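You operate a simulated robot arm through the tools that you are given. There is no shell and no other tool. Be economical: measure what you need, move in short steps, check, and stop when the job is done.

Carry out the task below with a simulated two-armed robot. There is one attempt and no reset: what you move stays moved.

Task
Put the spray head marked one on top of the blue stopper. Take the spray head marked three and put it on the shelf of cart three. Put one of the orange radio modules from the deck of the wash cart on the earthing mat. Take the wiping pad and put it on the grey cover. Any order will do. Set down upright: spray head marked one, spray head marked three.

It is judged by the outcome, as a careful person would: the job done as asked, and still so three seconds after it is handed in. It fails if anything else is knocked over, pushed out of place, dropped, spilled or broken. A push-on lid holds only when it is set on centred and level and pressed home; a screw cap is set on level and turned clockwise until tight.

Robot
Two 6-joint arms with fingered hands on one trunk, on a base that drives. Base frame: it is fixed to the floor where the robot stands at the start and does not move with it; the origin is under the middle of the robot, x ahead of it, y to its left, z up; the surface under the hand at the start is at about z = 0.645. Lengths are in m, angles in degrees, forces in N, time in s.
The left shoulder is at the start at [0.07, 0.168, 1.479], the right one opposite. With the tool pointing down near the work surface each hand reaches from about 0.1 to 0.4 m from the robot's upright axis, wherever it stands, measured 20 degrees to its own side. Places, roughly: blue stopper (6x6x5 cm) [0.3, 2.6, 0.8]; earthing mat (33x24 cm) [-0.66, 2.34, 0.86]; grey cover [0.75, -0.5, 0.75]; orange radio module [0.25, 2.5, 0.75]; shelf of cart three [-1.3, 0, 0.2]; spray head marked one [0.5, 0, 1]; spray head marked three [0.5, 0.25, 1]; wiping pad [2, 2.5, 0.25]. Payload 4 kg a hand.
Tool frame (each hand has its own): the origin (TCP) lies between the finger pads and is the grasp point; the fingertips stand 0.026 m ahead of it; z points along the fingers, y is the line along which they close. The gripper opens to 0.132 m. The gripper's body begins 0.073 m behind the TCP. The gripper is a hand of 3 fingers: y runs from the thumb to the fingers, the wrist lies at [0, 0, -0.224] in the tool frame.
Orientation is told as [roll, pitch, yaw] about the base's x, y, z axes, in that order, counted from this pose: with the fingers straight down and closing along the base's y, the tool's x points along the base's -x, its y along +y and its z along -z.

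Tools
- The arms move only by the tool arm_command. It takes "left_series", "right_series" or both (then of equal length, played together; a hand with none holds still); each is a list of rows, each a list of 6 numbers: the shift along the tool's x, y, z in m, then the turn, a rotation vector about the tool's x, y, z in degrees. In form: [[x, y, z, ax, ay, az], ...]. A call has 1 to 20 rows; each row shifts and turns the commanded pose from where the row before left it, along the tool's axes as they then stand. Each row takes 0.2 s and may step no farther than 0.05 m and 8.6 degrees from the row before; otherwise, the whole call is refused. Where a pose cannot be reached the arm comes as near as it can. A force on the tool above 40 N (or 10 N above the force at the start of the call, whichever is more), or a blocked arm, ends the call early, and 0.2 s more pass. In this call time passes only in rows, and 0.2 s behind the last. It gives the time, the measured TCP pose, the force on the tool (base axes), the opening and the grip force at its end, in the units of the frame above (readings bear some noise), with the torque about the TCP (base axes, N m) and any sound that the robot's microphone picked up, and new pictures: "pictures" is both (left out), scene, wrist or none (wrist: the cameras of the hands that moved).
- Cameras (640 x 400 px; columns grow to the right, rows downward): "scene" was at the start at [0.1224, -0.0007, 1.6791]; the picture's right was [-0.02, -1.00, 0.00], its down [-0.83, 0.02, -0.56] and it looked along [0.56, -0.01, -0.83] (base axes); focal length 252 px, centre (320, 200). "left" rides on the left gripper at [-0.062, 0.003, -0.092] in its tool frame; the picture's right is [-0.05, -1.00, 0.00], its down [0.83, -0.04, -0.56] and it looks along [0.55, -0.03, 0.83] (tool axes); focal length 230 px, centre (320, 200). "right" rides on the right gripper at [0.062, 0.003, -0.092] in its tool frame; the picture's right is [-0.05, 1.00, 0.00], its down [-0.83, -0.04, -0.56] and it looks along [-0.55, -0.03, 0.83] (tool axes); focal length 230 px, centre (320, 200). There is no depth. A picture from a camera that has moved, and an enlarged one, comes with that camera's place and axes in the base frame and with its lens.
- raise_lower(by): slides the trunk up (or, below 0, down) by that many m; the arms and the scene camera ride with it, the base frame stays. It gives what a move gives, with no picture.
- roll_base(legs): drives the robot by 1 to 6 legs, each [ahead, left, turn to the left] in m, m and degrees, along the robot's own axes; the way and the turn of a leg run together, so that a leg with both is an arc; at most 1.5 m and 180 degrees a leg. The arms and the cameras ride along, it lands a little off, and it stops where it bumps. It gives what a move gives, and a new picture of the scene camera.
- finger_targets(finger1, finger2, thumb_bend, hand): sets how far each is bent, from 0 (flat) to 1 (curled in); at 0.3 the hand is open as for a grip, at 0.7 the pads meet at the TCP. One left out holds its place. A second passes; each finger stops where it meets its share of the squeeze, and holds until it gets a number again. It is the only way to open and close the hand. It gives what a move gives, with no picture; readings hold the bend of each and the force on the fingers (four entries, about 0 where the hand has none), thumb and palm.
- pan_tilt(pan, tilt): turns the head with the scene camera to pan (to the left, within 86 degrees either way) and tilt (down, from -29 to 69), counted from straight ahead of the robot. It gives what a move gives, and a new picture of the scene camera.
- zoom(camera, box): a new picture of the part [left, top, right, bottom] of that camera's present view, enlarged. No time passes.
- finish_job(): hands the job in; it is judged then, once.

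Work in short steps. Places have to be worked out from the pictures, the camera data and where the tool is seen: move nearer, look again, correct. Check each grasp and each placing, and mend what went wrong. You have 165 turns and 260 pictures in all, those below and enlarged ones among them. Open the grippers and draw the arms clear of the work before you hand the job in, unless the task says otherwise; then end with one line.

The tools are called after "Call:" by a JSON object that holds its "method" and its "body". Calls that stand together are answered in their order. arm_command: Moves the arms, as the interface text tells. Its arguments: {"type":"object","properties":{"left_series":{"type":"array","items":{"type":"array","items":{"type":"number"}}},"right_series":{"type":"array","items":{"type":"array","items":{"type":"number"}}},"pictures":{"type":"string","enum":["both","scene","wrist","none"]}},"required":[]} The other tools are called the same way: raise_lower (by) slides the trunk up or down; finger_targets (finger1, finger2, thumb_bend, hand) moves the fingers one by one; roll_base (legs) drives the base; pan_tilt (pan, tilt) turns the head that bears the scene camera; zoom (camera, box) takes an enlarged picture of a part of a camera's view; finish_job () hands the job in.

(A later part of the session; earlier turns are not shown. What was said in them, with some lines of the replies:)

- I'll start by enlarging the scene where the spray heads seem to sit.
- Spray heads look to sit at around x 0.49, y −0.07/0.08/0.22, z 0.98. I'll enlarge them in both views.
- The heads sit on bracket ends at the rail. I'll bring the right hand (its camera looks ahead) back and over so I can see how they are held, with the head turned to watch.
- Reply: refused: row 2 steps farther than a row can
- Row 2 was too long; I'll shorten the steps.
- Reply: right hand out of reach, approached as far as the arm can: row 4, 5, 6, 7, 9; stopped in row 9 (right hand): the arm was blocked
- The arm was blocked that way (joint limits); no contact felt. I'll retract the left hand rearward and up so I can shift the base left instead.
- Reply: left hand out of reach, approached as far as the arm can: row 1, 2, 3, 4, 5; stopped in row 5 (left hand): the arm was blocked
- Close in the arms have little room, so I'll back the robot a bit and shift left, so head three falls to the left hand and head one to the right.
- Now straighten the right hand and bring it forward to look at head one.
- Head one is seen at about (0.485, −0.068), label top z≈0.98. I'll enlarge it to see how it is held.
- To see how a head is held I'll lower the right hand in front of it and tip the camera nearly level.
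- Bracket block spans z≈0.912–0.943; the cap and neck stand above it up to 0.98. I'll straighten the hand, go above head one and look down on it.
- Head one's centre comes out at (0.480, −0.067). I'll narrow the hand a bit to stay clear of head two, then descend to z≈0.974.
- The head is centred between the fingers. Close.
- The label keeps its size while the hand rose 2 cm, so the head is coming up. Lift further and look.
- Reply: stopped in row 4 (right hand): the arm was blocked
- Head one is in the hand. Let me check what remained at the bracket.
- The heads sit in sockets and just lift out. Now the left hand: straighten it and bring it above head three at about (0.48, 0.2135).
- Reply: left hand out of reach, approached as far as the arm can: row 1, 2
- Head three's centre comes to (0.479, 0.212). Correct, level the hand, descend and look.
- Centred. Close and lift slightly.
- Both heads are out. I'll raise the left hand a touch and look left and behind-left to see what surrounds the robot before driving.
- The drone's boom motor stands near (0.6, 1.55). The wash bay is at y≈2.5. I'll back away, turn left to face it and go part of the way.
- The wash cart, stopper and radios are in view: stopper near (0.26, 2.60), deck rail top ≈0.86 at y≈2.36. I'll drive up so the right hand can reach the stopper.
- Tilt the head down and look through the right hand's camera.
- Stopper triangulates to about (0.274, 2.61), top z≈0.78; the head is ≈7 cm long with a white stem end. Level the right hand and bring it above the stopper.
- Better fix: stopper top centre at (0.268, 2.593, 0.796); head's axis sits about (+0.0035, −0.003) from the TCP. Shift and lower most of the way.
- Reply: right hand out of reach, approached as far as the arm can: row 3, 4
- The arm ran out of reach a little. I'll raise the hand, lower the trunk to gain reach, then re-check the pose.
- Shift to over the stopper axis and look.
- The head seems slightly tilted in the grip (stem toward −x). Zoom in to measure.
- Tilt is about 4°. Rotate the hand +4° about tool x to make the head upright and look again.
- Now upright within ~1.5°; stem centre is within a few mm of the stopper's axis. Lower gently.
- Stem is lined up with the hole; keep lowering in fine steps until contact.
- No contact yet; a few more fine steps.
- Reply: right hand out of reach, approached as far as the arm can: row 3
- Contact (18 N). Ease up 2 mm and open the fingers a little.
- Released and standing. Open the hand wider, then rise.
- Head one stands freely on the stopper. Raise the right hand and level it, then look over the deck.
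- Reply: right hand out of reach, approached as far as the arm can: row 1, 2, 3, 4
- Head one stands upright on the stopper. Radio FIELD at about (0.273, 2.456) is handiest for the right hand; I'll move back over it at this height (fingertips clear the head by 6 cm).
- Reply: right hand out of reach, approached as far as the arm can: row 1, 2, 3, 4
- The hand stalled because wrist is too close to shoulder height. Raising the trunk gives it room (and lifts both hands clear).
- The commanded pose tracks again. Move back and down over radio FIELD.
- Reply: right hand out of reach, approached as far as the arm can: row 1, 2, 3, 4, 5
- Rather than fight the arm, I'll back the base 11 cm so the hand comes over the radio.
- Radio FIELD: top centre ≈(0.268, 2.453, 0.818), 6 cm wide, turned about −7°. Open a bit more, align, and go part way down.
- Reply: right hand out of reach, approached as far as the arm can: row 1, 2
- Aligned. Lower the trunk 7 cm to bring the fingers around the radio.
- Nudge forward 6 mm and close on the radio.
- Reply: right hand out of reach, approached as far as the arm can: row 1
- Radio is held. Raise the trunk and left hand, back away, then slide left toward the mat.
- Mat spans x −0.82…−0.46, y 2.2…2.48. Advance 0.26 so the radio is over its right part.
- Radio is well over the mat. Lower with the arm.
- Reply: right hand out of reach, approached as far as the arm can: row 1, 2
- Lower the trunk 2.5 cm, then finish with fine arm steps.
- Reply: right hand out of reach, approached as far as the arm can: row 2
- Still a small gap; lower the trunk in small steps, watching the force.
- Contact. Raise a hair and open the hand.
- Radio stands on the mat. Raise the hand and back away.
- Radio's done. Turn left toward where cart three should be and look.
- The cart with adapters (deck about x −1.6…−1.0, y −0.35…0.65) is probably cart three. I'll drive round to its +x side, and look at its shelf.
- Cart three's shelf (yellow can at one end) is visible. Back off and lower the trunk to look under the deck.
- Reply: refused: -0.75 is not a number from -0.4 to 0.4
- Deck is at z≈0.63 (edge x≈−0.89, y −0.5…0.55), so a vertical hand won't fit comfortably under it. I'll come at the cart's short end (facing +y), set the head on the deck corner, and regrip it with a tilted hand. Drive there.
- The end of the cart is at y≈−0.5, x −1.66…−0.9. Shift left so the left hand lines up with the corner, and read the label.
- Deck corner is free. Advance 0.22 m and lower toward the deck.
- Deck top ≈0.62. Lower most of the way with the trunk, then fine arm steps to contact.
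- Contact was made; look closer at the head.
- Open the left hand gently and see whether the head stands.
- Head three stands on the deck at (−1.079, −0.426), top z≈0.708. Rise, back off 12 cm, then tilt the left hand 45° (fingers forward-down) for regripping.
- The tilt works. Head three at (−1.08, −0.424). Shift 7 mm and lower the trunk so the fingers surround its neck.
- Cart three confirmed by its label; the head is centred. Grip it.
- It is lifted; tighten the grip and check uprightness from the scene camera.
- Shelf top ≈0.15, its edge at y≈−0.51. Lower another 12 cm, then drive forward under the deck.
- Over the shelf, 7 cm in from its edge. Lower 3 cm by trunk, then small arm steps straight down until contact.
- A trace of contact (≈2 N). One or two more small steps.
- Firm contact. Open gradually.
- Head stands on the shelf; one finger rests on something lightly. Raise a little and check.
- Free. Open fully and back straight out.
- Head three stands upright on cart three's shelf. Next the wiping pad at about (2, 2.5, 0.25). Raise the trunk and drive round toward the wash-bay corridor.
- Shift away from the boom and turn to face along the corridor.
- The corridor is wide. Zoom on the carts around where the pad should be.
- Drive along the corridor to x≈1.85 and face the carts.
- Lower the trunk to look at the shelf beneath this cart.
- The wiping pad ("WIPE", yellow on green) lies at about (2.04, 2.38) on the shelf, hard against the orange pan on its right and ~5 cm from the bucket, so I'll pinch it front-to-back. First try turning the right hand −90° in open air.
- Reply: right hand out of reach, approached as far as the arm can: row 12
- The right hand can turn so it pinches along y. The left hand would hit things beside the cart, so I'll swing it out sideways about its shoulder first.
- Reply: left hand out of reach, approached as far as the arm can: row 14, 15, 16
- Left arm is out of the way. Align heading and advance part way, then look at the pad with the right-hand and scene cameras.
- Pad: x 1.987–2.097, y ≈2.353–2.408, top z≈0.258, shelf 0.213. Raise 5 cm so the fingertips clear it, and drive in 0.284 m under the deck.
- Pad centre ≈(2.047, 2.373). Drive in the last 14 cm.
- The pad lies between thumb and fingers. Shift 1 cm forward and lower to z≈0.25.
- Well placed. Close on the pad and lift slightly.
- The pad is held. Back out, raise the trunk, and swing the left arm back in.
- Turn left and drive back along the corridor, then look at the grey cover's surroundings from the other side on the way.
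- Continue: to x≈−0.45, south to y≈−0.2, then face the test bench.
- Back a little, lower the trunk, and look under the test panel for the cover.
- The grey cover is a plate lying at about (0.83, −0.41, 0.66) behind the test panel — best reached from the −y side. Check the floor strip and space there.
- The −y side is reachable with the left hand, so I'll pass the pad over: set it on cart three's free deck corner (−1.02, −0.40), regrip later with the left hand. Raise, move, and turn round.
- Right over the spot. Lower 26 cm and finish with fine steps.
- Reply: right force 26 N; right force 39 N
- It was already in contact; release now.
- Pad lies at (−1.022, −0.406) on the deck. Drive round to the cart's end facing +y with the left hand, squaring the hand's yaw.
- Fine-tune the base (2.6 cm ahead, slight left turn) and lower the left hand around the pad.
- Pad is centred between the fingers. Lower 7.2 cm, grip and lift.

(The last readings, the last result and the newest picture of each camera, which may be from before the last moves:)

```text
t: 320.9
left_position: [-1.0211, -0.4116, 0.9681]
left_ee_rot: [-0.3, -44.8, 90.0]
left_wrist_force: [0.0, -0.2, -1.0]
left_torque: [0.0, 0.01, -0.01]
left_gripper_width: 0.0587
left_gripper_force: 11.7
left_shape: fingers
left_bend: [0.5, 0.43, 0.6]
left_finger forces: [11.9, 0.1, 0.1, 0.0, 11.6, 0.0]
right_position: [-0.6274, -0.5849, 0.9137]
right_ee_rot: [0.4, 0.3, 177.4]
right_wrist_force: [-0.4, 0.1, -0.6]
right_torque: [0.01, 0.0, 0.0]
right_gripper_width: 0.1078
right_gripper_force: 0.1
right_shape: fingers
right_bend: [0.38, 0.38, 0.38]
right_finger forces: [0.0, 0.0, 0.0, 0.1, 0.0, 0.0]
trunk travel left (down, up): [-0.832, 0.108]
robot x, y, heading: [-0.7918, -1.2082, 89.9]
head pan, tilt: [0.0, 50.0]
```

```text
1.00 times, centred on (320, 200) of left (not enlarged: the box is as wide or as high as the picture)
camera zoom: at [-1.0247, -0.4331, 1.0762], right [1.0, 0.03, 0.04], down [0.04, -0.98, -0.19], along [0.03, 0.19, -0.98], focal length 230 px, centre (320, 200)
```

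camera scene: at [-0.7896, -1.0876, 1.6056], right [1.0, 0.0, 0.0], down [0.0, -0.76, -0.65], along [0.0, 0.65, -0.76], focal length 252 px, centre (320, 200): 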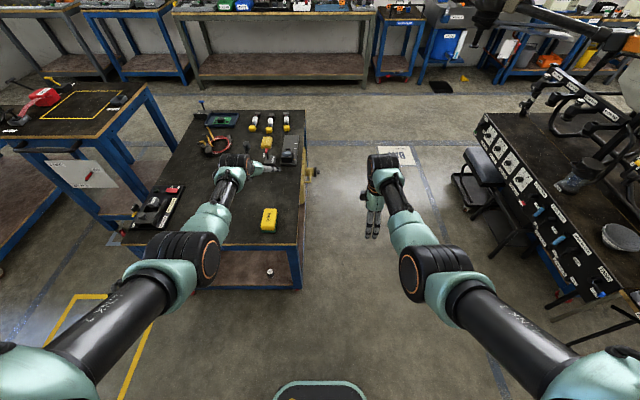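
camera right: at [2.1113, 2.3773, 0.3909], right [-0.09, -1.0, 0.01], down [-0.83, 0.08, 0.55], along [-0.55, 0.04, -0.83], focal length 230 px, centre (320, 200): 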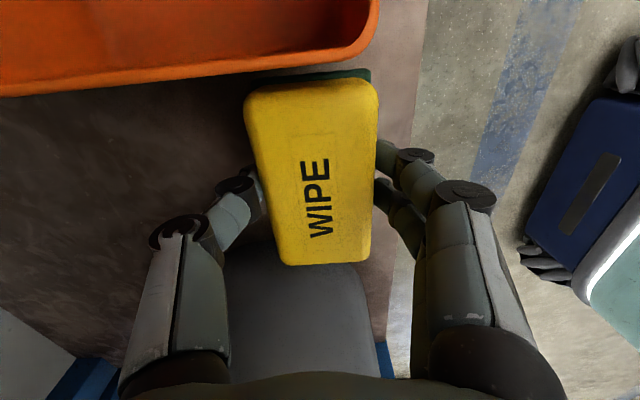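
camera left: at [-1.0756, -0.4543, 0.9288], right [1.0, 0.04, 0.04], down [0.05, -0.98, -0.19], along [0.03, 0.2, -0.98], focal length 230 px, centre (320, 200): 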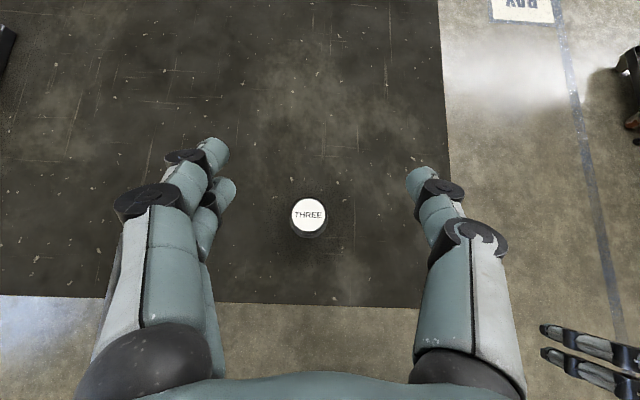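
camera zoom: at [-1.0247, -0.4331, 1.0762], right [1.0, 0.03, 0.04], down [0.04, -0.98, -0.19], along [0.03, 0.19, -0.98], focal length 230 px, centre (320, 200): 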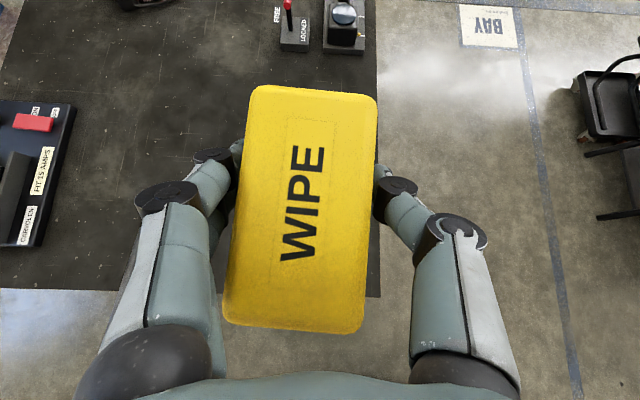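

Held by thumb and finger 1; bring finger 2 onto it as well.

Call:
{"method": "finger_targets", "body": {"hand": "left", "finger1": 0.66, "finger2": 0.66, "thumb_bend": 0.66}}

Call:
{"method": "pan_tilt", "body": {"pan": -60, "tilt": 30}}

```text
t: 321.9
left_position: [-1.021, -0.4112, 0.9675]
left_ee_rot: [-0.2, -44.8, 89.9]
left_wrist_force: [0.8, -0.1, -0.3]
left_torque: [0.02, -0.01, -0.03]
left_gripper_width: 0.0591
left_gripper_force: 16.9
left_shape: fingers
left_bend: [0.52, 0.5, 0.59]
left_finger forces: [8.7, 8.8, 0.0, 0.0, 16.9, 0.0]
right_position: [-0.6268, -0.5837, 0.9149]
right_ee_rot: [0.4, 0.3, 177.5]
right_wrist_force: [-0.3, -0.1, 0.5]
right_torque: [0.01, 0.01, 0.0]
right_gripper_width: 0.1078
right_gripper_force: 0.1
right_shape: fingers
right_bend: [0.38, 0.38, 0.38]
right_finger forces: [0.0, 0.1, 0.1, 0.0, 0.0, 0.0]
trunk travel left (down, up): [-0.832, 0.108]
robot x, y, heading: [-0.7963, -1.2079, 89.9]
head pan, tilt: [0.0, 50.0]
```

```text
t: 323.2
left_position: [-1.0203, -0.4109, 0.9681]
left_ee_rot: [-0.2, -44.8, 89.9]
left_wrist_force: [-0.1, -0.4, -0.6]
left_torque: [0.0, -0.01, 0.01]
left_gripper_width: 0.0588
left_gripper_force: 16.9
left_shape: fingers
left_bend: [0.52, 0.5, 0.59]
left_finger forces: [8.7, 8.7, 0.0, 0.1, 17.0, 0.0]
right_position: [-0.627, -0.5823, 0.9152]
right_ee_rot: [0.3, 0.4, 177.4]
right_wrist_force: [0.2, 1.2, 0.2]
right_torque: [0.03, -0.01, -0.03]
right_gripper_width: 0.1073
right_gripper_force: 0.0
right_shape: fingers
right_bend: [0.38, 0.38, 0.38]
right_finger forces: [0.0, 0.1, 0.0, 0.0, 0.0, 0.1]
trunk travel left (down, up): [-0.832, 0.108]
robot x, y, heading: [-0.7919, -1.2079, 89.9]
head pan, tilt: [-60.0, 30.0]
camera scene: at [-0.7152, -1.111, 1.6233], right [0.5, -0.87, 0.0], down [-0.43, -0.25, -0.87], along [0.75, 0.43, -0.5], focal length 252 px, centre (320, 200)
```

scene: 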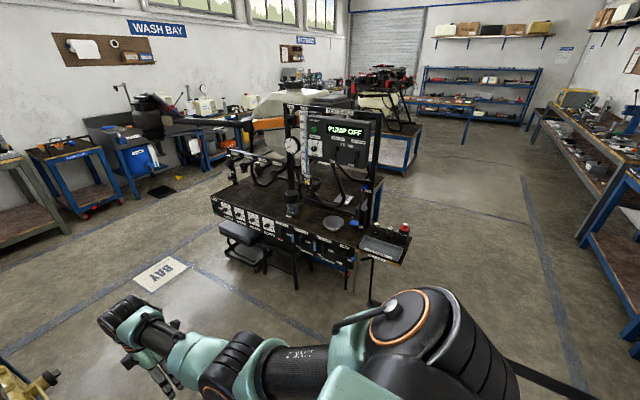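

Now take the aisle on the −y side: face +x, keep to y≈−1.38 and pass the bench's end (crossing the floor strip).

Call:
{"method": "roll_base", "body": {"legs": [[0, 0, -90], [0.2, -0.18, 0], [0.6, 0, 0]]}}

Call:
{"method": "pan_tilt", "body": {"pan": 0, "tilt": 35}}

```text
t: 332.0
left_position: [0.8037, -1.18, 0.9687]
left_ee_rot: [-0.3, -44.9, -0.9]
left_wrist_force: [0.6, -0.3, -0.9]
left_torque: [0.03, -0.01, 0.0]
left_gripper_width: 0.0585
left_gripper_force: 16.4
left_shape: fingers
left_bend: [0.52, 0.5, 0.59]
left_finger forces: [8.5, 8.5, 0.1, 0.0, 16.5, 0.0]
right_position: [0.6259, -1.5714, 0.9158]
right_ee_rot: [0.3, 0.3, 86.6]
right_wrist_force: [0.9, 0.4, 0.0]
right_torque: [0.01, -0.05, 0.0]
right_gripper_width: 0.1074
right_gripper_force: 0.0
right_shape: fingers
right_bend: [0.38, 0.38, 0.38]
right_finger forces: [0.1, 0.1, 0.0, 0.0, 0.0, 0.1]
trunk travel left (down, up): [-0.832, 0.108]
robot x, y, heading: [0.0062, -1.3942, -0.9]
head pan, tilt: [-60.0, 30.0]
camera scene: at [0.0997, -1.4747, 1.6235], right [-0.87, -0.49, 0.0], down [-0.24, 0.44, -0.87], along [0.42, -0.76, -0.5], focal length 252 px, centre (320, 200)
```

scene: 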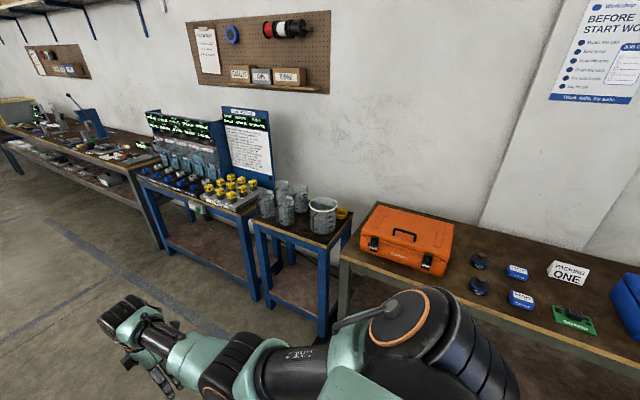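

```text
t: 333.3
left_position: [0.8054, -1.1802, 0.9689]
left_ee_rot: [-0.3, -44.8, -0.9]
left_wrist_force: [0.6, 0.2, -1.0]
left_torque: [0.0, -0.01, 0.02]
left_gripper_width: 0.0585
left_gripper_force: 16.4
left_shape: fingers
left_bend: [0.52, 0.5, 0.59]
left_finger forces: [8.5, 8.5, 0.0, 0.1, 16.4, 0.0]
right_position: [0.6259, -1.5723, 0.9153]
right_ee_rot: [0.5, 0.3, 86.6]
right_wrist_force: [0.0, 0.1, -0.2]
right_torque: [0.03, -0.01, -0.04]
right_gripper_width: 0.1075
right_gripper_force: 0.0
right_shape: fingers
right_bend: [0.38, 0.38, 0.38]
right_finger forces: [0.0, 0.0, 0.0, 0.0, 0.1, 0.0]
trunk travel left (down, up): [-0.832, 0.108]
robot x, y, heading: [0.0078, -1.3951, -0.8]
head pan, tilt: [0.0, 35.0]
camera scene: at [0.1453, -1.3971, 1.6155], right [-0.02, -1.0, 0.0], down [-0.57, 0.01, -0.82], along [0.82, -0.01, -0.57], focal length 252 px, centre (320, 200)
```

scene: 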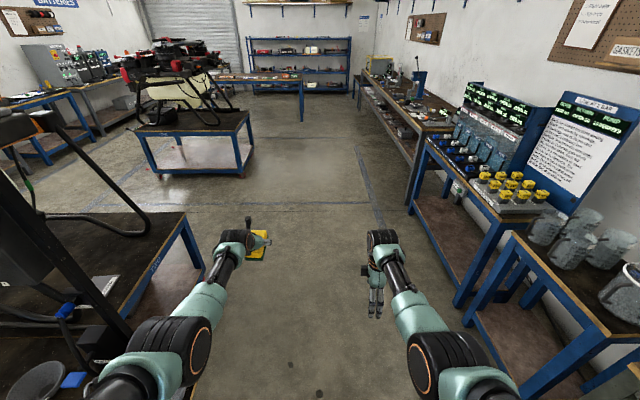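

The cover is visible from here at about (0.87, −0.44) near the table's −y edge. Go on to x≈1.07 and turn left to face it.

Call:
{"method": "roll_base", "body": {"legs": [[0.6, 0, 0.8], [0.46, 0, 0], [0, 0, 90]]}}

Call:
{"method": "arm_command", "body": {"right_series": [[0.046, 0.002, 0, 0, 0, 4.8], [0.046, 0.002, 0, 0, 0, 4.8], [0.046, 0.002, 0, 0, 0, 4.8], [0.046, 0.002, 0, 0, 0, 4.8], [0.046, 0.002, 0, 0, 0, 4.8], [0.046, 0.002, 0, 0, 0, 4.8], [0.046, 0.002, 0, 0, 0, 4.8], [0.046, 0.002, 0, 0, 0, 4.8], [0.046, 0.002, 0, 0, 0, 4.8], [0.046, 0.002, 0, 0, 0, 4.8]], "pictures": "none"}}

Call:
{"method": "zoom", "body": {"camera": "left", "box": [0, 0, 640, 400]}}

```text
t: 342.9
left_position: [0.8482, -0.6042, 0.9686]
left_ee_rot: [-0.3, -44.8, 89.9]
left_wrist_force: [-0.3, 0.0, -1.5]
left_torque: [0.0, -0.01, -0.01]
left_gripper_width: 0.058
left_gripper_force: 16.2
left_shape: fingers
left_bend: [0.52, 0.5, 0.59]
left_finger forces: [8.4, 8.4, 0.1, 0.1, 15.6, 0.1]
right_position: [1.2425, -0.776, 0.9142]
right_ee_rot: [0.4, 0.3, 177.3]
right_wrist_force: [-0.1, 0.9, 0.0]
right_torque: [-0.02, 0.01, -0.02]
right_gripper_width: 0.1076
right_gripper_force: 0.1
right_shape: fingers
right_bend: [0.38, 0.38, 0.38]
right_finger forces: [0.0, 0.1, 0.0, 0.1, 0.0, 0.1]
trunk travel left (down, up): [-0.832, 0.108]
robot x, y, heading: [1.0748, -1.3981, 90.0]
head pan, tilt: [0.0, 35.0]
camera scene: at [1.0755, -1.2609, 1.6155], right [1.0, 0.0, 0.0], down [0.0, -0.57, -0.82], along [0.0, 0.82, -0.57], focal length 252 px, centre (320, 200)
```

scene: 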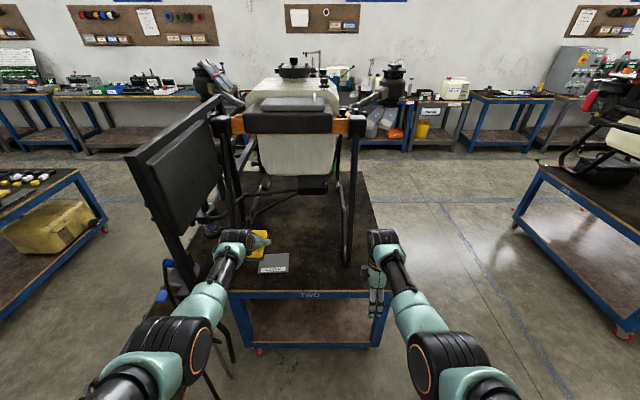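

```text
t: 345.1
left_position: [0.8485, -0.6056, 0.9692]
left_ee_rot: [-0.3, -44.9, 89.9]
left_wrist_force: [-0.1, -0.8, -1.6]
left_torque: [-0.02, 0.01, 0.03]
left_gripper_width: 0.0579
left_gripper_force: 16.4
left_shape: fingers
left_bend: [0.52, 0.5, 0.59]
left_finger forces: [8.4, 8.4, 0.0, 0.0, 15.3, 0.0]
right_position: [1.6435, -0.9788, 0.9172]
right_ee_rot: [0.1, 0.4, 129.3]
right_wrist_force: [-0.8, 0.5, -0.6]
right_torque: [0.02, 0.01, 0.0]
right_gripper_width: 0.1074
right_gripper_force: 0.2
right_shape: fingers
right_bend: [0.38, 0.38, 0.38]
right_finger forces: [0.0, 0.0, 0.0, 0.0, 0.0, 0.0]
trunk travel left (down, up): [-0.832, 0.108]
robot x, y, heading: [1.0703, -1.3992, 89.9]
head pan, tilt: [0.0, 35.0]
```

```text
1.00 times, centred on (320, 200) of left (not enlarged: the box is as wide or as high as the picture)
camera zoom: at [0.8454, -0.6273, 1.0776], right [1.0, 0.03, 0.04], down [0.04, -0.98, -0.19], along [0.03, 0.19, -0.98], focal length 230 px, centre (320, 200)
```

zoom: 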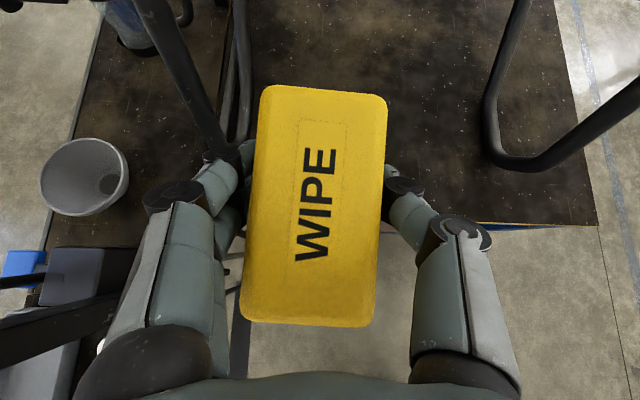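

Everything's clear: the cover spans about x 0.78–0.92, y −0.51…−0.39. Advance 15.4 cm and lower 17 cm, then check from the scene camera.

Call:
{"method": "roll_base", "body": {"legs": [[0.154, 0, 0]]}}

Call:
{"method": "raise_lower", "body": {"by": -0.17}}

Call:
{"method": "pan_tilt", "body": {"pan": 12, "tilt": 45}}

Call:
{"method": "zoom", "body": {"camera": "scene", "box": [220, 100, 380, 200]}}

```text
t: 346.5
left_position: [0.848, -0.4559, 0.9701]
left_ee_rot: [-0.3, -44.9, 89.8]
left_wrist_force: [0.0, 0.4, -0.4]
left_torque: [-0.01, 0.01, 0.01]
left_gripper_width: 0.0579
left_gripper_force: 16.1
left_shape: fingers
left_bend: [0.52, 0.5, 0.59]
left_finger forces: [8.4, 8.4, 0.1, 0.0, 15.2, 0.1]
right_position: [1.6433, -0.8295, 0.9194]
right_ee_rot: [0.0, 0.5, 129.4]
right_wrist_force: [-0.6, 0.2, 0.0]
right_torque: [0.02, -0.02, 0.04]
right_gripper_width: 0.1076
right_gripper_force: 0.1
right_shape: fingers
right_bend: [0.38, 0.38, 0.38]
right_finger forces: [0.1, 0.0, 0.1, 0.0, 0.0, 0.0]
trunk travel left (down, up): [-0.832, 0.108]
robot x, y, heading: [1.0742, -1.2499, 89.9]
head pan, tilt: [0.0, 35.0]
camera scene: at [1.0755, -1.1146, 1.6159], right [1.0, 0.0, 0.0], down [0.0, -0.57, -0.82], along [0.0, 0.82, -0.57], focal length 252 px, centre (320, 200)
```

scene: 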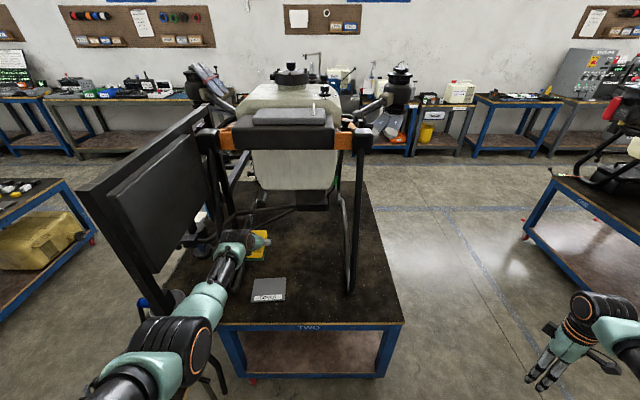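

```text
t: 348.4
left_position: [0.8491, -0.4543, 0.7979]
left_ee_rot: [-0.2, -44.9, 89.9]
left_wrist_force: [0.3, 0.4, -1.5]
left_torque: [0.02, 0.01, -0.01]
left_gripper_width: 0.0582
left_gripper_force: 16.2
left_shape: fingers
left_bend: [0.52, 0.5, 0.59]
left_finger forces: [8.5, 8.4, 0.0, 0.1, 15.2, 0.0]
right_position: [1.6438, -0.8264, 0.7484]
right_ee_rot: [0.1, 0.6, 129.4]
right_wrist_force: [-0.4, -0.8, -0.9]
right_torque: [0.01, 0.02, 0.03]
right_gripper_width: 0.1078
right_gripper_force: 0.1
right_shape: fingers
right_bend: [0.38, 0.38, 0.38]
right_finger forces: [0.0, 0.1, 0.0, 0.1, 0.1, 0.0]
trunk travel left (down, up): [-0.662, 0.278]
robot x, y, heading: [1.0732, -1.2475, 89.9]
head pan, tilt: [0.0, 35.0]
```

```text
t: 349.1
left_position: [0.8488, -0.4535, 0.7989]
left_ee_rot: [-0.2, -44.9, 89.9]
left_wrist_force: [0.9, -0.5, -0.8]
left_torque: [0.0, 0.0, 0.01]
left_gripper_width: 0.0578
left_gripper_force: 16.1
left_shape: fingers
left_bend: [0.52, 0.5, 0.59]
left_finger forces: [8.4, 8.3, 0.1, 0.0, 15.1, 0.1]
right_position: [1.643, -0.8271, 0.7489]
right_ee_rot: [0.1, 0.6, 129.4]
right_wrist_force: [0.2, 0.7, -0.4]
right_torque: [-0.01, -0.03, 0.01]
right_gripper_width: 0.1074
right_gripper_force: 0.1
right_shape: fingers
right_bend: [0.38, 0.38, 0.38]
right_finger forces: [0.0, 0.0, 0.0, 0.0, 0.0, 0.0]
trunk travel left (down, up): [-0.662, 0.278]
robot x, y, heading: [1.073, -1.2528, 90.0]
head pan, tilt: [12.0, 45.0]
camera scene: at [1.0588, -1.1196, 1.4308], right [0.98, 0.21, 0.0], down [0.15, -0.69, -0.71], along [-0.15, 0.69, -0.71], focal length 252 px, centre (320, 200)
```

scene: 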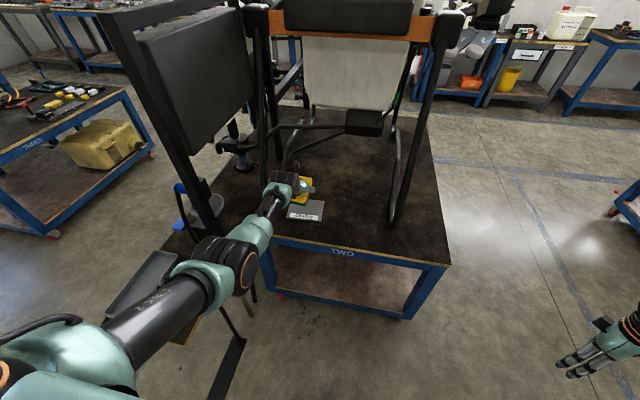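

```text
4.00 times, centred on (300, 150) of scene
camera zoom: at [1.0588, -1.1196, 1.4308], right [0.98, 0.21, 0.0], down [0.15, -0.69, -0.71], along [-0.15, 0.69, -0.71], focal length 1009 px, centre (400, 400)
```

zoom: 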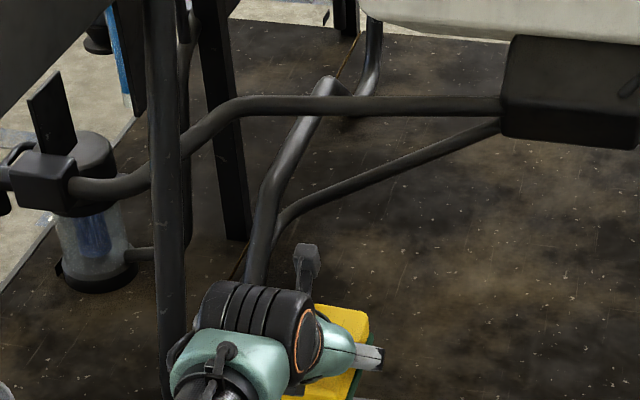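

The cover's true centre comes out nearer (0.85, −0.40, z≈0.63), so I must go ~5 cm further. Check through the left hand's camera for the tubes beside it.

Call:
{"method": "zoom", "body": {"camera": "left", "box": [0, 0, 640, 400]}}

```text
1.00 times, centred on (320, 200) of left (not enlarged: the box is as wide or as high as the picture)
camera zoom: at [0.8446, -0.4761, 0.9062], right [1.0, 0.03, 0.04], down [0.04, -0.98, -0.19], along [0.03, 0.19, -0.98], focal length 230 px, centre (320, 200)
```

zoom: 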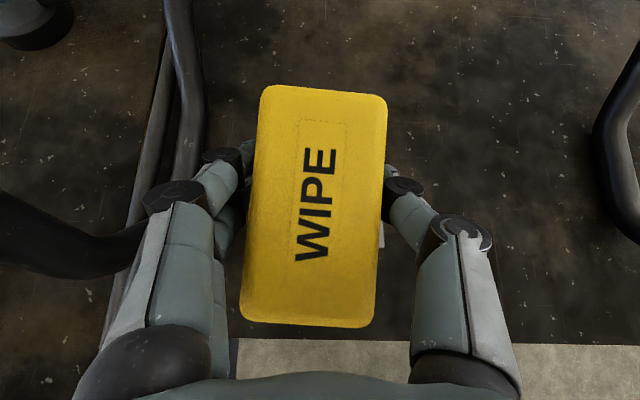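

Clear: tubes lie at x≲0.70. Advance 5.3 cm, lower 10 cm, then creep down to contact.

Call:
{"method": "roll_base", "body": {"legs": [[0.053, 0, 0]]}}

Call:
{"method": "raise_lower", "body": {"by": -0.1}}

Call:
{"method": "zoom", "body": {"camera": "scene", "box": [240, 100, 360, 220]}}

```text
t: 350.1
left_position: [0.8485, -0.4016, 0.7992]
left_ee_rot: [-0.3, -44.8, 89.8]
left_wrist_force: [0.1, -0.8, -1.0]
left_torque: [0.0, -0.02, -0.01]
left_gripper_width: 0.0582
left_gripper_force: 15.9
left_shape: fingers
left_bend: [0.52, 0.5, 0.59]
left_finger forces: [8.5, 8.3, 0.0, 0.1, 15.2, 0.0]
right_position: [1.6426, -0.7764, 0.7491]
right_ee_rot: [0.0, 0.5, 129.4]
right_wrist_force: [-0.4, -1.3, 0.0]
right_torque: [0.02, 0.0, 0.03]
right_gripper_width: 0.1076
right_gripper_force: 0.1
right_shape: fingers
right_bend: [0.38, 0.38, 0.38]
right_finger forces: [0.1, 0.1, 0.0, 0.1, 0.0, 0.0]
trunk travel left (down, up): [-0.662, 0.278]
robot x, y, heading: [1.0778, -1.1975, 89.8]
head pan, tilt: [12.0, 45.0]
camera scene: at [1.0589, -1.0687, 1.4309], right [0.98, 0.21, 0.0], down [0.15, -0.69, -0.71], along [-0.15, 0.69, -0.71], focal length 252 px, centre (320, 200)
```

scene: 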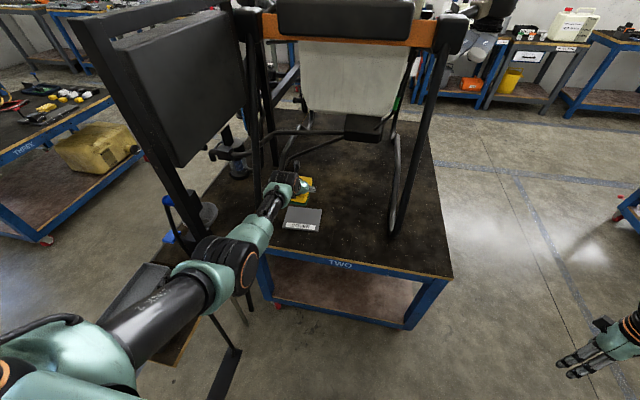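

```text
t: 351.4
left_position: [0.8486, -0.4008, 0.6997]
left_ee_rot: [-0.5, -44.8, 89.8]
left_wrist_force: [0.8, 0.7, -0.7]
left_torque: [0.02, 0.05, -0.02]
left_gripper_width: 0.0582
left_gripper_force: 15.8
left_shape: fingers
left_bend: [0.52, 0.5, 0.59]
left_finger forces: [8.2, 8.4, 0.0, 0.1, 15.2, 0.1]
right_position: [1.6436, -0.7763, 0.649]
right_ee_rot: [0.0, 0.6, 129.4]
right_wrist_force: [-0.2, -0.6, 0.0]
right_torque: [0.01, -0.01, -0.01]
right_gripper_width: 0.1077
right_gripper_force: 0.1
right_shape: fingers
right_bend: [0.38, 0.38, 0.38]
right_finger forces: [0.1, 0.1, 0.0, 0.0, 0.0, 0.0]
trunk travel left (down, up): [-0.562, 0.378]
robot x, y, heading: [1.0735, -1.1957, 89.7]
head pan, tilt: [12.0, 45.0]
```

```text
3.33 times, centred on (300, 160) of scene
camera zoom: at [1.0588, -1.0678, 1.3308], right [0.98, 0.21, 0.0], down [0.15, -0.69, -0.71], along [-0.15, 0.69, -0.71], focal length 841 px, centre (387, 333)
```

zoom: 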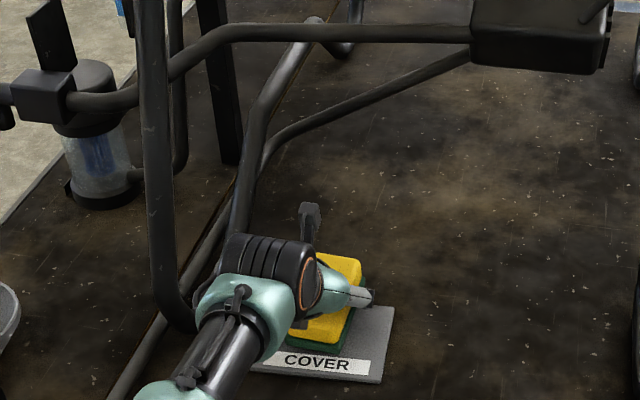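

Pad hovers over the middle of the cover. Creep down.

Call:
{"method": "arm_command", "body": {"left_series": [[0.0028, 0, 0.0028, 0, 0, 0], [0.0028, 0, 0.0028, 0, 0, 0], [0.0021, 0, 0.0021, 0, 0, 0], [0.0021, 0, 0.0021, 0, 0, 0]], "pictures": "none"}}

```text
t: 352.4
left_position: [0.8488, -0.399, 0.6875]
left_ee_rot: [-0.2, -45.1, 89.8]
left_wrist_force: [-0.8, -1.6, 7.4]
left_torque: [-0.05, 0.32, 0.06]
left_gripper_width: 0.058
left_gripper_force: 20.4
left_shape: fingers
left_bend: [0.52, 0.51, 0.59]
left_finger forces: [8.6, 16.3, 0.0, 0.1, 16.3, 0.0]
right_position: [1.6434, -0.7764, 0.6489]
right_ee_rot: [0.2, 0.6, 129.3]
right_wrist_force: [0.3, -0.7, -0.1]
right_torque: [-0.03, 0.02, 0.0]
right_gripper_width: 0.1078
right_gripper_force: 0.1
right_shape: fingers
right_bend: [0.38, 0.38, 0.38]
right_finger forces: [0.0, 0.1, 0.0, 0.1, 0.0, 0.1]
trunk travel left (down, up): [-0.562, 0.378]
robot x, y, heading: [1.0734, -1.1981, 90.1]
head pan, tilt: [12.0, 45.0]
```

Contact. Ease up 3 mm so the low finger doesn't drag on the cover, then open.

Call:
{"method": "arm_command", "body": {"left_series": [[-0.0025, 0, -0.0025, 0, 0, 0]], "pictures": "none"}}

Call:
{"method": "finger_targets", "body": {"hand": "left", "finger1": 0.4, "finger2": 0.4, "thumb_bend": 0.4}}

Call:
{"method": "zoom", "body": {"camera": "left", "box": [0, 0, 640, 400]}}

```text
t: 352.8
left_position: [0.8484, -0.4014, 0.6884]
left_ee_rot: [-0.4, -44.8, 89.9]
left_wrist_force: [-0.8, 0.9, 2.6]
left_torque: [-0.01, 0.08, -0.03]
left_gripper_width: 0.0583
left_gripper_force: 18.1
left_shape: fingers
left_bend: [0.52, 0.51, 0.59]
left_finger forces: [8.3, 11.2, 0.0, 0.1, 16.0, 0.0]
right_position: [1.6429, -0.7749, 0.6479]
right_ee_rot: [0.1, 0.6, 129.3]
right_wrist_force: [-0.1, 0.7, 0.4]
right_torque: [0.0, -0.01, 0.02]
right_gripper_width: 0.1077
right_gripper_force: 0.0
right_shape: fingers
right_bend: [0.38, 0.38, 0.38]
right_finger forces: [0.0, 0.1, 0.0, 0.0, 0.1, 0.0]
trunk travel left (down, up): [-0.562, 0.378]
robot x, y, heading: [1.0719, -1.1974, 89.9]
head pan, tilt: [12.0, 45.0]
```

```text
t: 353.8
left_position: [0.849, -0.402, 0.6872]
left_ee_rot: [-0.4, -44.7, 89.9]
left_wrist_force: [-0.3, 0.5, -0.5]
left_torque: [0.0, 0.01, -0.01]
left_gripper_width: 0.1009
left_gripper_force: 0.0
left_shape: fingers
left_bend: [0.4, 0.4, 0.4]
left_finger forces: [0.0, 0.0, 0.0, 0.0, 0.0, 0.0]
right_position: [1.6429, -0.7763, 0.6496]
right_ee_rot: [0.1, 0.6, 129.3]
right_wrist_force: [-0.1, 0.7, 0.1]
right_torque: [-0.01, 0.02, -0.01]
right_gripper_width: 0.1079
right_gripper_force: 0.1
right_shape: fingers
right_bend: [0.38, 0.38, 0.38]
right_finger forces: [0.0, 0.0, 0.1, 0.1, 0.0, 0.0]
trunk travel left (down, up): [-0.562, 0.378]
robot x, y, heading: [1.0777, -1.1954, 89.9]
head pan, tilt: [12.0, 45.0]
```

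```text
1.00 times, centred on (320, 200) of left (not enlarged: the box is as wide or as high as the picture)
camera zoom: at [0.8451, -0.4237, 0.7961], right [1.0, 0.03, 0.04], down [0.04, -0.98, -0.19], along [0.03, 0.19, -0.98], focal length 230 px, centre (320, 200)
```

zoom: 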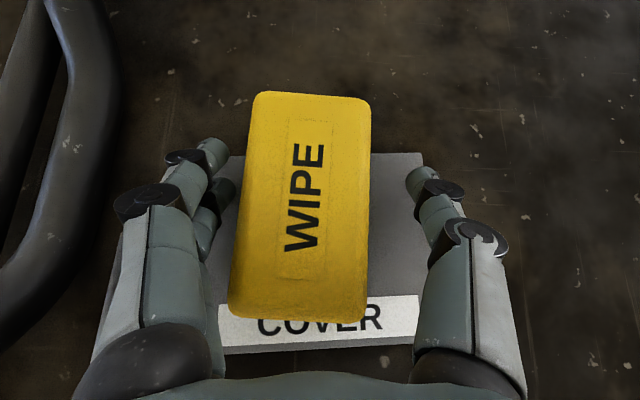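

The pad is on the cover but overhangs its back edge by about 1 cm. I'll regrip and draw it back 1.8 cm.

Call:
{"method": "finger_targets", "body": {"hand": "left", "finger1": 0.64, "finger2": 0.64, "thumb_bend": 0.64}}

Call:
{"method": "arm_command", "body": {"left_series": [[-0.0057, 0, -0.0057, 0, 0, 0], [0.0127, 0, -0.0127, 0, 0, 0], [0.0035, 0, 0.0035, 0, 0, 0]], "pictures": "wrist"}}

```text
t: 354.8
left_position: [0.8485, -0.402, 0.6883]
left_ee_rot: [-0.3, -44.8, 89.9]
left_wrist_force: [0.3, 0.8, -0.4]
left_torque: [-0.05, -0.01, 0.0]
left_gripper_width: 0.0572
left_gripper_force: 15.6
left_shape: fingers
left_bend: [0.55, 0.53, 0.57]
left_finger forces: [7.0, 8.4, 0.0, 0.0, 15.1, 0.0]
right_position: [1.6439, -0.7777, 0.6485]
right_ee_rot: [0.1, 0.6, 129.3]
right_wrist_force: [1.0, 0.3, -0.5]
right_torque: [0.0, -0.04, 0.0]
right_gripper_width: 0.1078
right_gripper_force: 0.0
right_shape: fingers
right_bend: [0.38, 0.38, 0.38]
right_finger forces: [0.0, 0.0, 0.0, 0.0, 0.0, 0.0]
trunk travel left (down, up): [-0.562, 0.378]
robot x, y, heading: [1.0765, -1.1966, 89.7]
head pan, tilt: [12.0, 45.0]
```

```text
t: 355.6
left_position: [0.8483, -0.4205, 0.69]
left_ee_rot: [-0.3, -44.7, 89.9]
left_wrist_force: [0.7, -0.8, -1.2]
left_torque: [0.01, -0.03, 0.0]
left_gripper_width: 0.0576
left_gripper_force: 14.5
left_shape: fingers
left_bend: [0.55, 0.53, 0.57]
left_finger forces: [7.2, 8.0, 0.0, 0.0, 15.0, 0.0]
right_position: [1.6437, -0.7755, 0.649]
right_ee_rot: [0.1, 0.6, 129.3]
right_wrist_force: [0.0, 0.2, -0.2]
right_torque: [0.01, 0.02, -0.02]
right_gripper_width: 0.1075
right_gripper_force: 0.1
right_shape: fingers
right_bend: [0.38, 0.38, 0.38]
right_finger forces: [0.1, 0.0, 0.1, 0.0, 0.0, 0.0]
trunk travel left (down, up): [-0.562, 0.378]
robot x, y, heading: [1.0758, -1.1962, 90.1]
head pan, tilt: [12.0, 45.0]
camera left: at [0.8456, -0.4413, 0.7987], right [1.0, 0.03, 0.04], down [0.04, -0.98, -0.19], along [0.03, 0.19, -0.98], focal length 230 px, centre (320, 200)
```

left: 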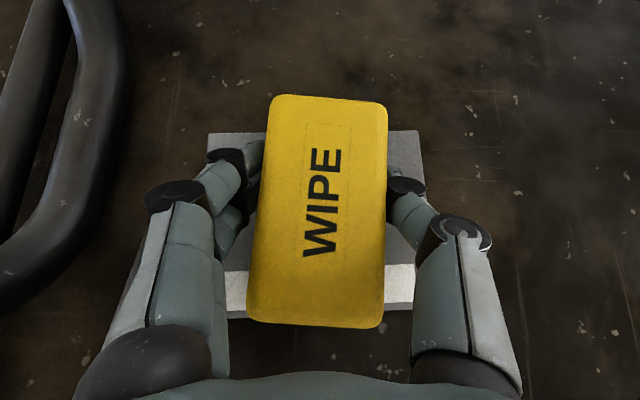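

Now it sits over the cover. Lower a touch and release, then raise the hand clear.

Call:
{"method": "arm_command", "body": {"left_series": [[0.0014, 0, 0.0014, 0, 0, 0]], "pictures": "none"}}

Call:
{"method": "finger_targets", "body": {"hand": "left", "finger1": 0.4, "finger2": 0.4, "thumb_bend": 0.4}}

Call:
{"method": "raise_lower", "body": {"by": 0.15}}

Call:
{"method": "zoom", "body": {"camera": "left", "box": [0, 0, 640, 400]}}

```text
t: 356.0
left_position: [0.8495, -0.4193, 0.688]
left_ee_rot: [-0.2, -44.9, 89.9]
left_wrist_force: [0.2, 0.2, -1.2]
left_torque: [-0.03, -0.02, 0.0]
left_gripper_width: 0.057
left_gripper_force: 15.4
left_shape: fingers
left_bend: [0.55, 0.53, 0.57]
left_finger forces: [7.1, 7.9, 0.0, 0.0, 15.0, 0.0]
right_position: [1.6439, -0.7748, 0.6503]
right_ee_rot: [0.1, 0.6, 129.3]
right_wrist_force: [1.1, -0.5, 0.2]
right_torque: [0.01, 0.01, 0.0]
right_gripper_width: 0.1077
right_gripper_force: 0.1
right_shape: fingers
right_bend: [0.38, 0.38, 0.38]
right_finger forces: [0.0, 0.1, 0.0, 0.0, 0.1, 0.0]
trunk travel left (down, up): [-0.562, 0.378]
robot x, y, heading: [1.0764, -1.1952, 89.6]
head pan, tilt: [12.0, 45.0]
```

```text
t: 357.0
left_position: [0.8491, -0.4204, 0.6903]
left_ee_rot: [-0.4, -44.8, 89.9]
left_wrist_force: [-0.2, 0.1, -0.8]
left_torque: [0.03, -0.02, 0.02]
left_gripper_width: 0.1007
left_gripper_force: 0.1
left_shape: fingers
left_bend: [0.4, 0.4, 0.4]
left_finger forces: [0.0, 0.0, 0.1, 0.0, 0.0, 0.0]
right_position: [1.6429, -0.7768, 0.6483]
right_ee_rot: [0.1, 0.6, 129.3]
right_wrist_force: [-0.3, 0.4, 0.3]
right_torque: [-0.01, 0.02, -0.01]
right_gripper_width: 0.1077
right_gripper_force: 0.1
right_shape: fingers
right_bend: [0.38, 0.38, 0.38]
right_finger forces: [0.0, 0.0, 0.1, 0.0, 0.1, 0.1]
trunk travel left (down, up): [-0.562, 0.378]
robot x, y, heading: [1.0747, -1.1966, 89.8]
head pan, tilt: [12.0, 45.0]
```

```text
t: 358.7
left_position: [0.8485, -0.4193, 0.8396]
left_ee_rot: [-0.2, -44.8, 89.8]
left_wrist_force: [0.2, 0.0, 0.6]
left_torque: [-0.01, -0.02, -0.02]
left_gripper_width: 0.1009
left_gripper_force: 0.0
left_shape: fingers
left_bend: [0.4, 0.4, 0.4]
left_finger forces: [0.1, 0.1, 0.0, 0.1, 0.0, 0.1]
right_position: [1.6441, -0.7763, 0.7993]
right_ee_rot: [0.0, 0.5, 129.3]
right_wrist_force: [1.5, -0.1, -0.1]
right_torque: [0.05, 0.0, 0.01]
right_gripper_width: 0.1075
right_gripper_force: 0.2
right_shape: fingers
right_bend: [0.38, 0.38, 0.38]
right_finger forces: [0.1, 0.0, 0.0, 0.1, 0.0, 0.0]
trunk travel left (down, up): [-0.712, 0.228]
robot x, y, heading: [1.0738, -1.1951, 89.7]
head pan, tilt: [12.0, 45.0]
```

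```text
1.00 times, centred on (320, 200) of left (not enlarged: the box is as wide or as high as the picture)
camera zoom: at [0.8456, -0.442, 0.9472], right [1.0, 0.03, 0.04], down [0.04, -0.98, -0.19], along [0.03, 0.19, -0.98], focal length 230 px, centre (320, 200)
```

zoom: 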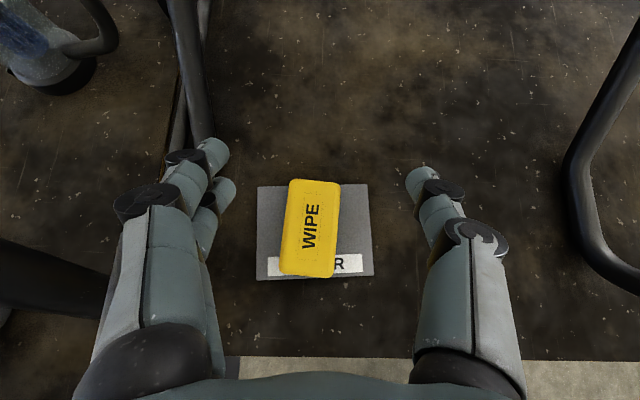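

The pad lies squarely on the grey cover. Open both hands fully and draw back clear.

Call:
{"method": "finger_targets", "body": {"hand": "left", "finger1": 0.3, "finger2": 0.3, "thumb_bend": 0.3}}

Call:
{"method": "finger_targets", "body": {"hand": "right", "finger1": 0.3, "finger2": 0.3, "thumb_bend": 0.3}}

Call:
{"method": "raise_lower", "body": {"by": 0.1}}

Call:
{"method": "roll_base", "body": {"legs": [[-0.25, 0, 0]]}}

Call:
{"method": "zoom", "body": {"camera": "scene", "box": [220, 100, 380, 220]}}

```text
t: 359.7
left_position: [0.849, -0.4198, 0.8398]
left_ee_rot: [-0.3, -44.8, 89.9]
left_wrist_force: [-0.9, 0.1, -0.5]
left_torque: [0.02, 0.02, 0.0]
left_gripper_width: 0.1337
left_gripper_force: 0.1
left_shape: fingers
left_bend: [0.3, 0.3, 0.3]
left_finger forces: [0.1, 0.0, 0.0, 0.0, 0.0, 0.0]
right_position: [1.6433, -0.7751, 0.7981]
right_ee_rot: [0.0, 0.6, 129.3]
right_wrist_force: [0.4, 0.4, 0.6]
right_torque: [-0.02, 0.0, 0.0]
right_gripper_width: 0.1077
right_gripper_force: 0.1
right_shape: fingers
right_bend: [0.38, 0.38, 0.38]
right_finger forces: [0.1, 0.0, 0.0, 0.0, 0.0, 0.0]
trunk travel left (down, up): [-0.712, 0.228]
robot x, y, heading: [1.0733, -1.1998, 90.0]
head pan, tilt: [12.0, 45.0]
```

```text
t: 360.7
left_position: [0.8494, -0.4202, 0.8391]
left_ee_rot: [-0.2, -44.9, 89.9]
left_wrist_force: [0.4, -0.2, 1.0]
left_torque: [-0.05, 0.0, 0.0]
left_gripper_width: 0.1339
left_gripper_force: 0.1
left_shape: fingers
left_bend: [0.3, 0.3, 0.3]
left_finger forces: [0.0, 0.0, 0.0, 0.0, 0.0, 0.1]
right_position: [1.6435, -0.7754, 0.7982]
right_ee_rot: [0.1, 0.6, 129.4]
right_wrist_force: [0.5, -0.3, 0.6]
right_torque: [0.01, -0.01, 0.02]
right_gripper_width: 0.1338
right_gripper_force: 0.0
right_shape: fingers
right_bend: [0.3, 0.3, 0.3]
right_finger forces: [0.0, 0.0, 0.1, 0.1, 0.1, 0.0]
trunk travel left (down, up): [-0.712, 0.228]
robot x, y, heading: [1.0752, -1.198, 89.7]
head pan, tilt: [12.0, 45.0]
```

```text
t: 362.1
left_position: [0.8493, -0.4202, 0.9383]
left_ee_rot: [-0.3, -44.8, 89.9]
left_wrist_force: [0.5, 0.2, -0.2]
left_torque: [0.01, 0.02, 0.0]
left_gripper_width: 0.134
left_gripper_force: 0.0
left_shape: fingers
left_bend: [0.3, 0.3, 0.3]
left_finger forces: [0.0, 0.0, 0.0, 0.1, 0.0, 0.0]
right_position: [1.6445, -0.7763, 0.8987]
right_ee_rot: [0.1, 0.5, 129.3]
right_wrist_force: [-0.5, -0.1, -0.2]
right_torque: [0.0, -0.01, 0.02]
right_gripper_width: 0.1338
right_gripper_force: 0.1
right_shape: fingers
right_bend: [0.3, 0.3, 0.3]
right_finger forces: [0.0, 0.1, 0.0, 0.0, 0.0, 0.1]
trunk travel left (down, up): [-0.812, 0.128]
robot x, y, heading: [1.0725, -1.1938, 90.0]
head pan, tilt: [12.0, 45.0]
```

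```text
t: 363.9
left_position: [0.8465, -0.6677, 0.9383]
left_ee_rot: [-0.3, -44.7, 90.0]
left_wrist_force: [0.3, -0.4, -0.7]
left_torque: [0.0, -0.01, -0.05]
left_gripper_width: 0.1339
left_gripper_force: 0.0
left_shape: fingers
left_bend: [0.3, 0.3, 0.3]
left_finger forces: [0.1, 0.1, 0.0, 0.0, 0.0, 0.0]
right_position: [1.6426, -1.0237, 0.8975]
right_ee_rot: [0.1, 0.6, 129.4]
right_wrist_force: [0.0, 0.6, 0.3]
right_torque: [-0.02, -0.02, 0.01]
right_gripper_width: 0.1342
right_gripper_force: 0.2
right_shape: fingers
right_bend: [0.3, 0.3, 0.3]
right_finger forces: [0.1, 0.1, 0.0, 0.0, 0.0, 0.0]
trunk travel left (down, up): [-0.812, 0.128]
robot x, y, heading: [1.0729, -1.4429, 89.8]
head pan, tilt: [12.0, 45.0]
camera scene: at [1.0583, -1.315, 1.5806], right [0.98, 0.21, 0.0], down [0.15, -0.69, -0.71], along [-0.15, 0.69, -0.71], focal length 252 px, centre (320, 200)
```

scene: 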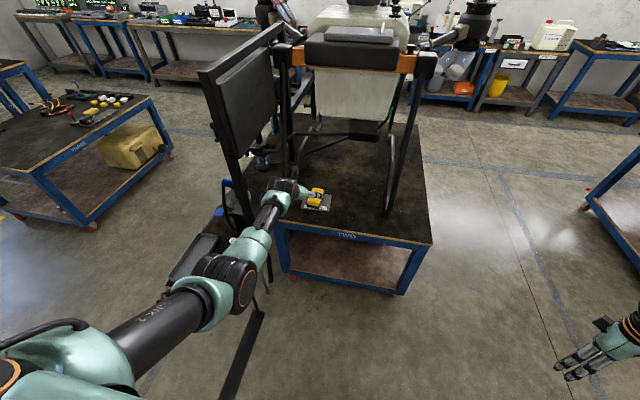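

```text
3.33 times, centred on (300, 160) of scene
camera zoom: at [1.0583, -1.315, 1.5806], right [0.98, 0.21, 0.0], down [0.15, -0.69, -0.71], along [-0.15, 0.69, -0.71], focal length 841 px, centre (387, 333)
```

zoom: 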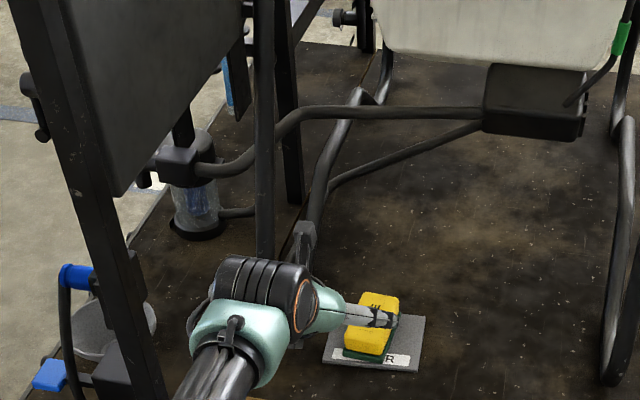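

The pad lies flat on the grey cover. Head three, head one and the radio were all seen standing in place when I last passed them, and the arms are open and clear, so I hand the job in.

Call:
{"method": "finish_job", "body": {}}

```text
The job is handed in.
```

All four items are placed and the job is handed in: spray head one stands upright on the blue stopper, spray head three stands upright on cart three's shelf, the FIELD radio module is on the earthing mat, and the wiping pad lies on the grey cover.
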